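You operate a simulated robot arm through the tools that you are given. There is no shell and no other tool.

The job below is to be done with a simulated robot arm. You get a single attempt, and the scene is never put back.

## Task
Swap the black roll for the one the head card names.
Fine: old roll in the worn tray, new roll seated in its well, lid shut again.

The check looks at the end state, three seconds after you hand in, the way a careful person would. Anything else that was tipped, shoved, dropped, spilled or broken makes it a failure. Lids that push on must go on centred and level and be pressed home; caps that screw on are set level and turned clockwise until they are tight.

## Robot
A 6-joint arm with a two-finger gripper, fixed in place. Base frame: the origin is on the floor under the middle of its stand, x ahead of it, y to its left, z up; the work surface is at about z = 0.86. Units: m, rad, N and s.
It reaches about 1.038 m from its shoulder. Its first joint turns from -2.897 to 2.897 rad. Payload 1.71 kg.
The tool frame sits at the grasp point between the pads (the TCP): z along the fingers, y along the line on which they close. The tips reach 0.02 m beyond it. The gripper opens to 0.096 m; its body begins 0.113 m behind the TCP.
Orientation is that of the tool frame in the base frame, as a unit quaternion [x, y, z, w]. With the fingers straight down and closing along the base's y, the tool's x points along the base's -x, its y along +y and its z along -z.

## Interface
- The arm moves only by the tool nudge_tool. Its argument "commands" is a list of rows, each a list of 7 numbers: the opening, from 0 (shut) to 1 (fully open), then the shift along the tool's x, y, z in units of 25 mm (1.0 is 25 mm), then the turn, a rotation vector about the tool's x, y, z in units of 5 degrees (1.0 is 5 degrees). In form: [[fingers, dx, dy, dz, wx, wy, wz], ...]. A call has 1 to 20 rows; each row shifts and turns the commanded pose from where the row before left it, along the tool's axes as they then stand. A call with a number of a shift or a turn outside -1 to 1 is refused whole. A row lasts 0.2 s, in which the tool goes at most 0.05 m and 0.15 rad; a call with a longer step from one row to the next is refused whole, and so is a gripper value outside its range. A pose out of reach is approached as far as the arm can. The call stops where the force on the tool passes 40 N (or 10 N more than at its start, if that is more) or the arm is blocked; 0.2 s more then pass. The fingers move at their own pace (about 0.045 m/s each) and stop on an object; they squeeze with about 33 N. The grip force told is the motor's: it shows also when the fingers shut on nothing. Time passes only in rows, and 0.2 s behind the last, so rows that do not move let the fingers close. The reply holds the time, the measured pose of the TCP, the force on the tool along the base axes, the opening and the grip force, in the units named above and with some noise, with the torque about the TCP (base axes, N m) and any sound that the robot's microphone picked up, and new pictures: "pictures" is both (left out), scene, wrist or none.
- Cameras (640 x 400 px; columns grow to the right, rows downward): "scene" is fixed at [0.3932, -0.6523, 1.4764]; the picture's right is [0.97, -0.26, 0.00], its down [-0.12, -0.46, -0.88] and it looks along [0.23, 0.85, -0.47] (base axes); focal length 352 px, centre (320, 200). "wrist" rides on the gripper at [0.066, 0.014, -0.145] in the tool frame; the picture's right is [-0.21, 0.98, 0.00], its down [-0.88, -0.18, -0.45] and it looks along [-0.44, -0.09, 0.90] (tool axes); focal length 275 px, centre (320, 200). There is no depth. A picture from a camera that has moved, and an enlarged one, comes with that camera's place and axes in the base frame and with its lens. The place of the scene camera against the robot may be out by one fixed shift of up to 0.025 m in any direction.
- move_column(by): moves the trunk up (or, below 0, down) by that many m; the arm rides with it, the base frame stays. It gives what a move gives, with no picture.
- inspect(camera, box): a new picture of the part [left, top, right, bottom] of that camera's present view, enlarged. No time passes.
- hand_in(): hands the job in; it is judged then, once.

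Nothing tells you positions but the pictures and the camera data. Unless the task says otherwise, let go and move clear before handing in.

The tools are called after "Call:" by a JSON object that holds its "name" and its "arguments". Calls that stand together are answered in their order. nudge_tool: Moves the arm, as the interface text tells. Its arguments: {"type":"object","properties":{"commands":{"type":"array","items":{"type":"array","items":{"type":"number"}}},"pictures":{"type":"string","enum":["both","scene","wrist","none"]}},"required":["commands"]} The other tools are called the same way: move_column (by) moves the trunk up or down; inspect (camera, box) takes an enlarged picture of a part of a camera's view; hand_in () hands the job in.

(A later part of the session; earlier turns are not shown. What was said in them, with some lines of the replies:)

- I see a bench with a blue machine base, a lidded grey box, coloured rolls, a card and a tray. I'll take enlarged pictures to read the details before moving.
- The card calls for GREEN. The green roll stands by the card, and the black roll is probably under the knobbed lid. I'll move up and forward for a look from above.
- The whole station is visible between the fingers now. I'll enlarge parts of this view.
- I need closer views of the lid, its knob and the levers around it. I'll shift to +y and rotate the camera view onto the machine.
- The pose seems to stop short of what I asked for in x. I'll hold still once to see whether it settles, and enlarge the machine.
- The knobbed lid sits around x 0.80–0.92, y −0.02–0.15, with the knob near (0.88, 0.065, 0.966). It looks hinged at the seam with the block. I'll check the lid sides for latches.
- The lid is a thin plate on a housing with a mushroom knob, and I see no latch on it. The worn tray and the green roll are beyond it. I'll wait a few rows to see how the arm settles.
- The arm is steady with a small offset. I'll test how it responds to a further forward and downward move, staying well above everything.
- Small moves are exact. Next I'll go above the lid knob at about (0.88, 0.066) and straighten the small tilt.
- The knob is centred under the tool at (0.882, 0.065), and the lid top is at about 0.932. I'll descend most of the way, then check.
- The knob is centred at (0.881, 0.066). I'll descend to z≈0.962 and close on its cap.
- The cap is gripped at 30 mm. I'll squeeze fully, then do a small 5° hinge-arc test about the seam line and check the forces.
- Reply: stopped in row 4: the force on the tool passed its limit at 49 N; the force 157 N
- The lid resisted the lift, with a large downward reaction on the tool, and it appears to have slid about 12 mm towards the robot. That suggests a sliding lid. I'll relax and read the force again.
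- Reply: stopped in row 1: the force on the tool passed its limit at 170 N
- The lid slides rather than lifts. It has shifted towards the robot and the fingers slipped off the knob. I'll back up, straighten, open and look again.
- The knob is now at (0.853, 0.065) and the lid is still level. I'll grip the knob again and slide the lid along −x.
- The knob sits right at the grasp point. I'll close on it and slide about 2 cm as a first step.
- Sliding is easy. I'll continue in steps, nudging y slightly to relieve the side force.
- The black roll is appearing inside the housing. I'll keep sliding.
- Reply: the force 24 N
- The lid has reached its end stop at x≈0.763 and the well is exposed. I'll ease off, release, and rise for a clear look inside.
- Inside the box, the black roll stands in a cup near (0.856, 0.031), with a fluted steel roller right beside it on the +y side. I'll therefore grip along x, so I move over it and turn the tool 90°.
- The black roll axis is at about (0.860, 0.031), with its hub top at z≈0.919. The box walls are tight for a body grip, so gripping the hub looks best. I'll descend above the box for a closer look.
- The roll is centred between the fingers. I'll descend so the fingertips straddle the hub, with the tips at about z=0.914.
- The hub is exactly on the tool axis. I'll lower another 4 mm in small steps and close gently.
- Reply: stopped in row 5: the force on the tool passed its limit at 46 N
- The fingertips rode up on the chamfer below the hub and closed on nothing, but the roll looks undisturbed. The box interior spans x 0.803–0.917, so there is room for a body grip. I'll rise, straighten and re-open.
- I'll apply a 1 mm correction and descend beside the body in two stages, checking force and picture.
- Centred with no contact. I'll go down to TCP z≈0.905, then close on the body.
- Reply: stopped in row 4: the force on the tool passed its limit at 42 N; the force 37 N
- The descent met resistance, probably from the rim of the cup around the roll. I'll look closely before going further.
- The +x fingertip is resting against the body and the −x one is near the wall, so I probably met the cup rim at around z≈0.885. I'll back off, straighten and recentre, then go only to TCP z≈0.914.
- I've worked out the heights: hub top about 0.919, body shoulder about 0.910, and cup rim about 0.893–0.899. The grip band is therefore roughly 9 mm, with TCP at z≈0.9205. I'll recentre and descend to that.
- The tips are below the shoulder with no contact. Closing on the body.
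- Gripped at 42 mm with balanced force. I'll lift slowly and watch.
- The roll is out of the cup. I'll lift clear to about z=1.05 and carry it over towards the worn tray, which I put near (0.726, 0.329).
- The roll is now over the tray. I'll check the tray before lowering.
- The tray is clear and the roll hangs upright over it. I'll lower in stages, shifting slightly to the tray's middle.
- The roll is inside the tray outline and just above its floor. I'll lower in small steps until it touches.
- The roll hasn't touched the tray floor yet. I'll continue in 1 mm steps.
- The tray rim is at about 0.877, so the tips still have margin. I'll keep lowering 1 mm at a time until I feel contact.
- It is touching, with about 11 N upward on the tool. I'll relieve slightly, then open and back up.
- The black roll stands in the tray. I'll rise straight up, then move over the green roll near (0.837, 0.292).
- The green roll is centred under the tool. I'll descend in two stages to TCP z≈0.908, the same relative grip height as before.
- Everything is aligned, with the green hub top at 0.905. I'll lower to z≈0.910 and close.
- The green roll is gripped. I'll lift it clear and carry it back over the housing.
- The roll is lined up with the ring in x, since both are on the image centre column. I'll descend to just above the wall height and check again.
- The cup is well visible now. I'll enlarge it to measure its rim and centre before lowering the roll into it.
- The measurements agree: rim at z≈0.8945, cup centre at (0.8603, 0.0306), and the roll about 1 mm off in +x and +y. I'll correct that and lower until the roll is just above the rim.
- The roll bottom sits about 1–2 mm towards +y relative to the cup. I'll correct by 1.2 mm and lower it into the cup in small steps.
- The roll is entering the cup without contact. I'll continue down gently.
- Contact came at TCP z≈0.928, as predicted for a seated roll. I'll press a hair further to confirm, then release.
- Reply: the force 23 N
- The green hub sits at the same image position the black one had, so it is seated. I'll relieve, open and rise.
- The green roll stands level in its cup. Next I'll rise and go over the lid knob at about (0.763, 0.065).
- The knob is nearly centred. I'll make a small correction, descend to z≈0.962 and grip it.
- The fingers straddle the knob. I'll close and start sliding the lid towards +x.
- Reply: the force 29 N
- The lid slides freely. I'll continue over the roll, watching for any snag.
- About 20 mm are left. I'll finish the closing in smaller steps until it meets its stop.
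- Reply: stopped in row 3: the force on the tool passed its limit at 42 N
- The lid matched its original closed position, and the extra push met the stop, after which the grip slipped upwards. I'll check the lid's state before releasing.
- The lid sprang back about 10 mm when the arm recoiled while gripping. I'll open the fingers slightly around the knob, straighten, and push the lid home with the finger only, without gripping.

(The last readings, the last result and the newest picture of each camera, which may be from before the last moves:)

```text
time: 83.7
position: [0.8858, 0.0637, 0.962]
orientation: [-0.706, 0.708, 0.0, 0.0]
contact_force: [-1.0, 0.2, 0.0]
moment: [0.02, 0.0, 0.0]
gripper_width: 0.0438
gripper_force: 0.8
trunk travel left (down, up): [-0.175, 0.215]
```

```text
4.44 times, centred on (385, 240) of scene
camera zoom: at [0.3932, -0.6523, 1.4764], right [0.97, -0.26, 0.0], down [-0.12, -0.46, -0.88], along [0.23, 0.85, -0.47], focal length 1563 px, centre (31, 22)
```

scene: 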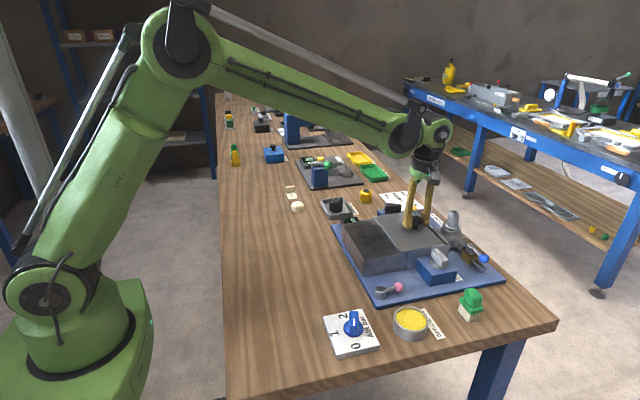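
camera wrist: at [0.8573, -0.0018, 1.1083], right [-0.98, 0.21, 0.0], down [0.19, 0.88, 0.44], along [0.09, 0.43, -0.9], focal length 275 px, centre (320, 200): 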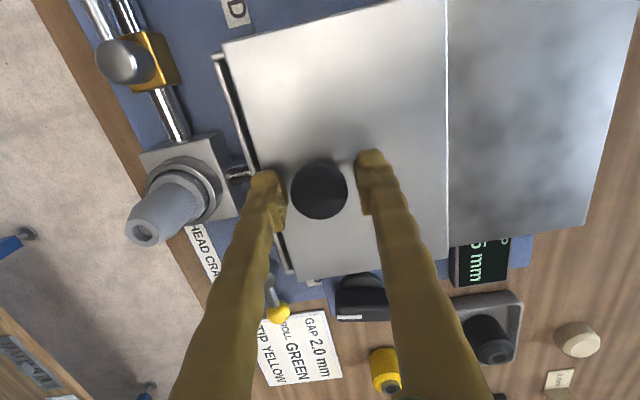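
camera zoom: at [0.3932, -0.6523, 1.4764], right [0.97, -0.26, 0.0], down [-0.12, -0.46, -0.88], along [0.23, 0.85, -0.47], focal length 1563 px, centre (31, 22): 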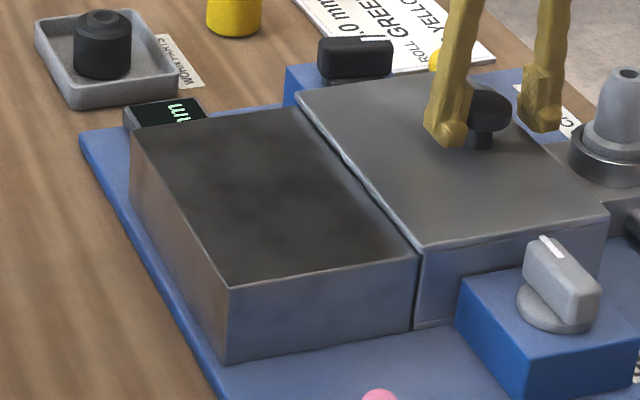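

Call:
{"name": "nudge_tool", "arguments": {"commands": [[0.45, 0, -0.06, 0, 0, 0, 0], [0.45, 0, -0.06, 0, 0, 0, 0], [0.45, 0, 0, 0, 0, 0, 0]], "pictures": "none"}}

Call:
{"name": "nudge_tool", "arguments": {"commands": [[0.45, 0, -0.05, 0, 0, 0, 0], [0.45, 0, 0, 0, 0, 0, 0]], "pictures": "none"}}

Call:
{"name": "inspect", "arguments": {"camera": "scene", "box": [335, 195, 435, 285]}}

```text
time: 84.5
position: [0.8903, 0.0641, 0.9633]
orientation: [-0.706, 0.708, 0.001, 0.0]
contact_force: [-0.4, 0.6, 1.1]
moment: [-0.01, 0.02, -0.02]
gripper_width: 0.0434
gripper_force: 0.7
trunk travel left (down, up): [-0.175, 0.215]
```

```text
time: 85.1
position: [0.891, 0.0632, 0.9616]
orientation: [-0.707, 0.707, 0.0, 0.0]
contact_force: [-0.9, -0.1, -0.5]
moment: [0.01, -0.02, -0.01]
gripper_width: 0.044
gripper_force: 0.6
trunk travel left (down, up): [-0.175, 0.215]
```

```text
4.44 times, centred on (385, 240) of scene
camera zoom: at [0.3932, -0.6523, 1.4764], right [0.97, -0.26, 0.0], down [-0.12, -0.46, -0.88], along [0.23, 0.85, -0.47], focal length 1563 px, centre (31, 22)
```

zoom: 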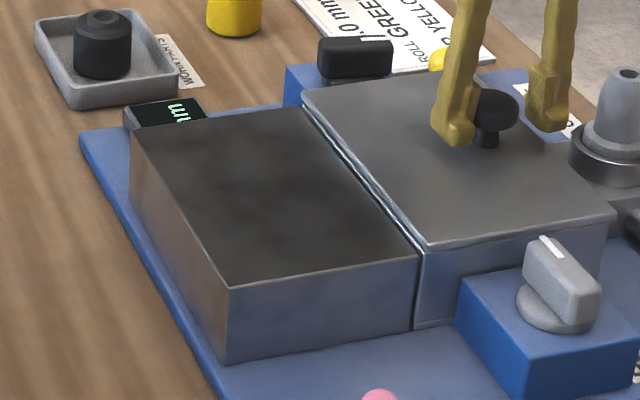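

The lid again matches the original picture. I'll press on in half-millimetre steps until I feel the stop lightly.

Call:
{"name": "nudge_tool", "arguments": {"commands": [[0.45, 0, -0.03, 0, 0, 0, 0], [0.45, 0, 0, 0, 0, 0, 0]], "pictures": "none"}}

Call:
{"name": "nudge_tool", "arguments": {"commands": [[0.45, 0, -0.03, 0, 0, 0, 0], [0.45, 0, 0, 0, 0, 0, 0]], "pictures": "wrist"}}

```text
time: 85.7
position: [0.8931, 0.0612, 0.9622]
orientation: [-0.707, 0.707, 0.0, 0.0]
contact_force: [-3.4, 0.6, 0.2]
moment: [0.0, 0.02, -0.03]
gripper_width: 0.0453
gripper_force: 1.7
trunk travel left (down, up): [-0.175, 0.215]
```

```text
time: 86.3
position: [0.8906, 0.0615, 0.963]
orientation: [-0.706, 0.708, 0.0, 0.0]
contact_force: [-4.4, 0.2, 1.8]
moment: [-0.02, 0.08, 0.02]
gripper_width: 0.046
gripper_force: 1.9
trunk travel left (down, up): [-0.175, 0.215]
camera wrist: at [0.8777, -0.0031, 1.1081], right [-0.98, 0.21, 0.0], down [0.19, 0.88, 0.44], along [0.09, 0.43, -0.9], focal length 275 px, centre (320, 200)
```

wrist: 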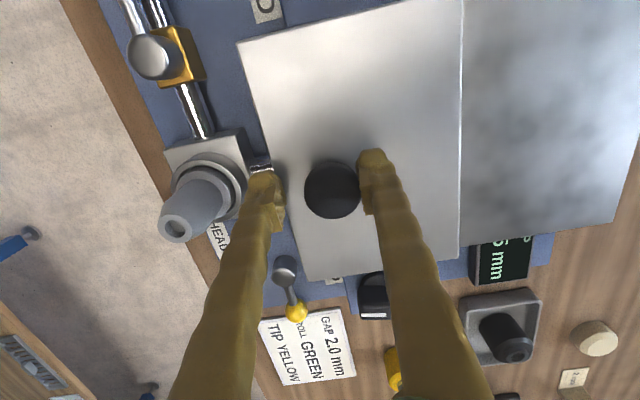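

The lid is at its stop, with light contact. I'll centre the fingers around the knob, rise straight up and inspect everything.

Call:
{"name": "nudge_tool", "arguments": {"commands": [[0.5, 0, 0.2, 0, 0, 0, 0], [0.55, 0, 0.08, 0, 0, 0, 0], [0.6, 0, 0, 0, 0, 0, 0], [0.6, 0, 0, -0.5, 0, 0, 0], [0.6, 0, 0, -0.9, 0, 0, 0], [0.6, 0, 0, -0.9, 0, 0, 0], [0.6, 0, 0, -0.9, 0, 0, 0], [0.6, 0, 0, -0.9, 0, 0, 0], [0.6, 0, 0.8, -0.9, 0, 0, 0], [0.6, 0, 0.9, -0.5, 0, 0, 0], [0.6, 0, 0.9, 0, 0, 0, 0], [0.6, 0, 0.9, 0, 0, 0, 0], [0.6, 0, 0, 0, 0, 0, 0]], "pictures": "both"}}

Call:
{"name": "inspect", "arguments": {"camera": "scene", "box": [335, 195, 435, 285]}}

Call:
{"name": "inspect", "arguments": {"camera": "wrist", "box": [130, 0, 450, 240]}}

Call:
{"name": "inspect", "arguments": {"camera": "scene", "box": [300, 170, 540, 320]}}

```text
time: 89.1
position: [0.7962, 0.0638, 1.0998]
orientation: [-0.706, 0.708, 0.0, 0.0]
contact_force: [0.6, 0.3, -0.6]
moment: [0.02, -0.06, -0.01]
gripper_width: 0.0578
gripper_force: 0.1
trunk travel left (down, up): [-0.175, 0.215]
camera wrist: at [0.7814, -0.002, 1.2455], right [-0.98, 0.21, 0.0], down [0.19, 0.88, 0.44], along [0.09, 0.43, -0.9], focal length 275 px, centre (320, 200)
```

scene: 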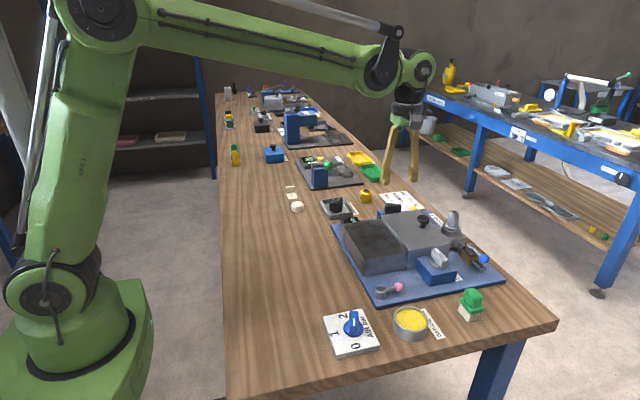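
wrist: 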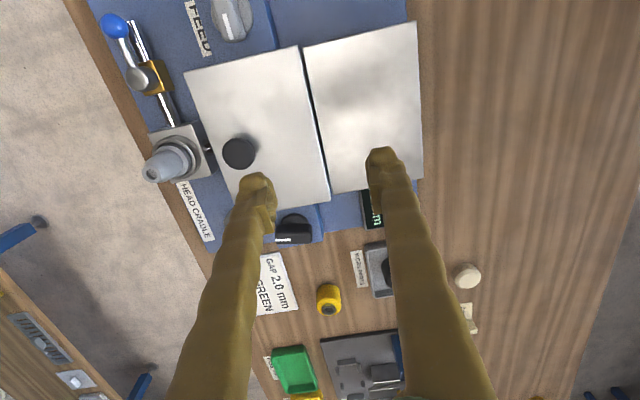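

```text
4.44 times, centred on (385, 240) of scene
camera zoom: at [0.3932, -0.6523, 1.4764], right [0.97, -0.26, 0.0], down [-0.12, -0.46, -0.88], along [0.23, 0.85, -0.47], focal length 1563 px, centre (31, 22)
```

zoom: 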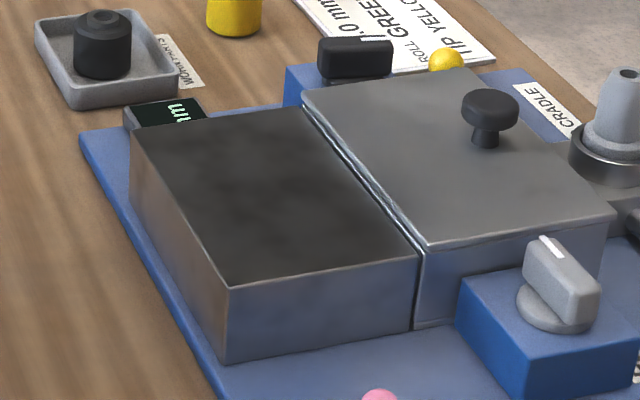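

```text
1.67 times, centred on (290, 120) of wrist
camera zoom: at [0.7814, -0.002, 1.2455], right [-0.98, 0.21, 0.0], down [0.19, 0.88, 0.44], along [0.09, 0.43, -0.9], focal length 459 px, centre (370, 333)
```

zoom: 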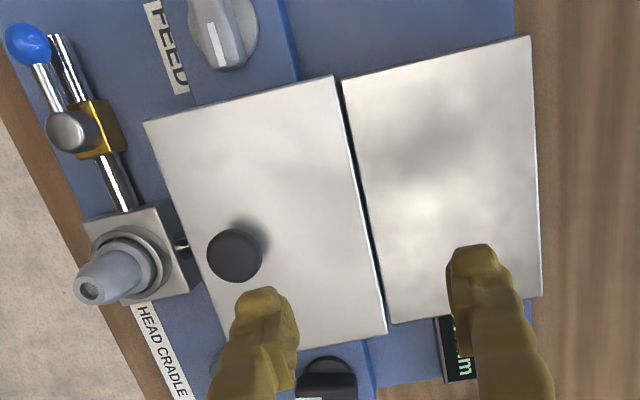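

```text
2.67 times, centred on (420, 245) of scene
camera zoom: at [0.3932, -0.6523, 1.4764], right [0.97, -0.26, 0.0], down [-0.12, -0.46, -0.88], along [0.23, 0.85, -0.47], focal length 938 px, centre (53, 80)
```

zoom: 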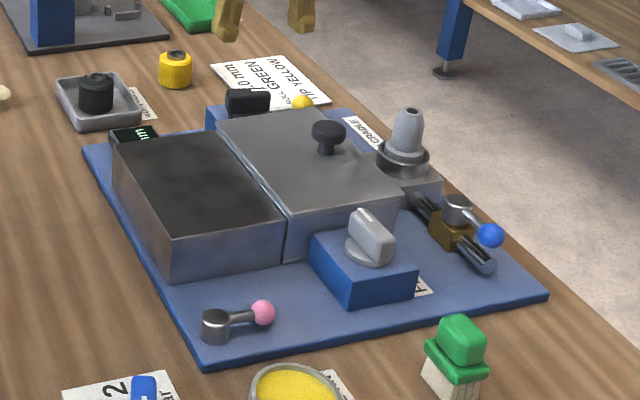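

The lid is shut exactly as at the start, and the black roll stands in the worn tray. The green roll is seated under the lid, and the levers, dials and yellow roll are unchanged. The arm is clear, so I'm handing in.

Call:
{"name": "hand_in", "arguments": {}}

```text
The job is handed in.
```

I swapped the rolls and handed the job in; no verdict has come back yet.

- **Old roll:** the black roll is standing upright in the worn tray.
- **New roll:** the head card says GREEN, so the green roll is in the well. I felt it bottom out, and it sits at the same height and position the black one had.
- **Lid:** it turned out to slide rather than lift. It is shut against its stop and looks the same as in the first pictures.

Two things went roughly along the way:

- **First try at the lid:** I pulled up on the knob with a measured force of about 150–170 N before realising the lid slides, and the fingers slipped off. The lid still slid normally afterwards, and I saw no damage.
- **Closing the lid:** one push went past the stop and the lid sprang back about 10 mm. I then pushed it home again gently.

In the last pictures the levers, dials, yellow roll and nozzle look unmoved, and the arm is clear of the bench.
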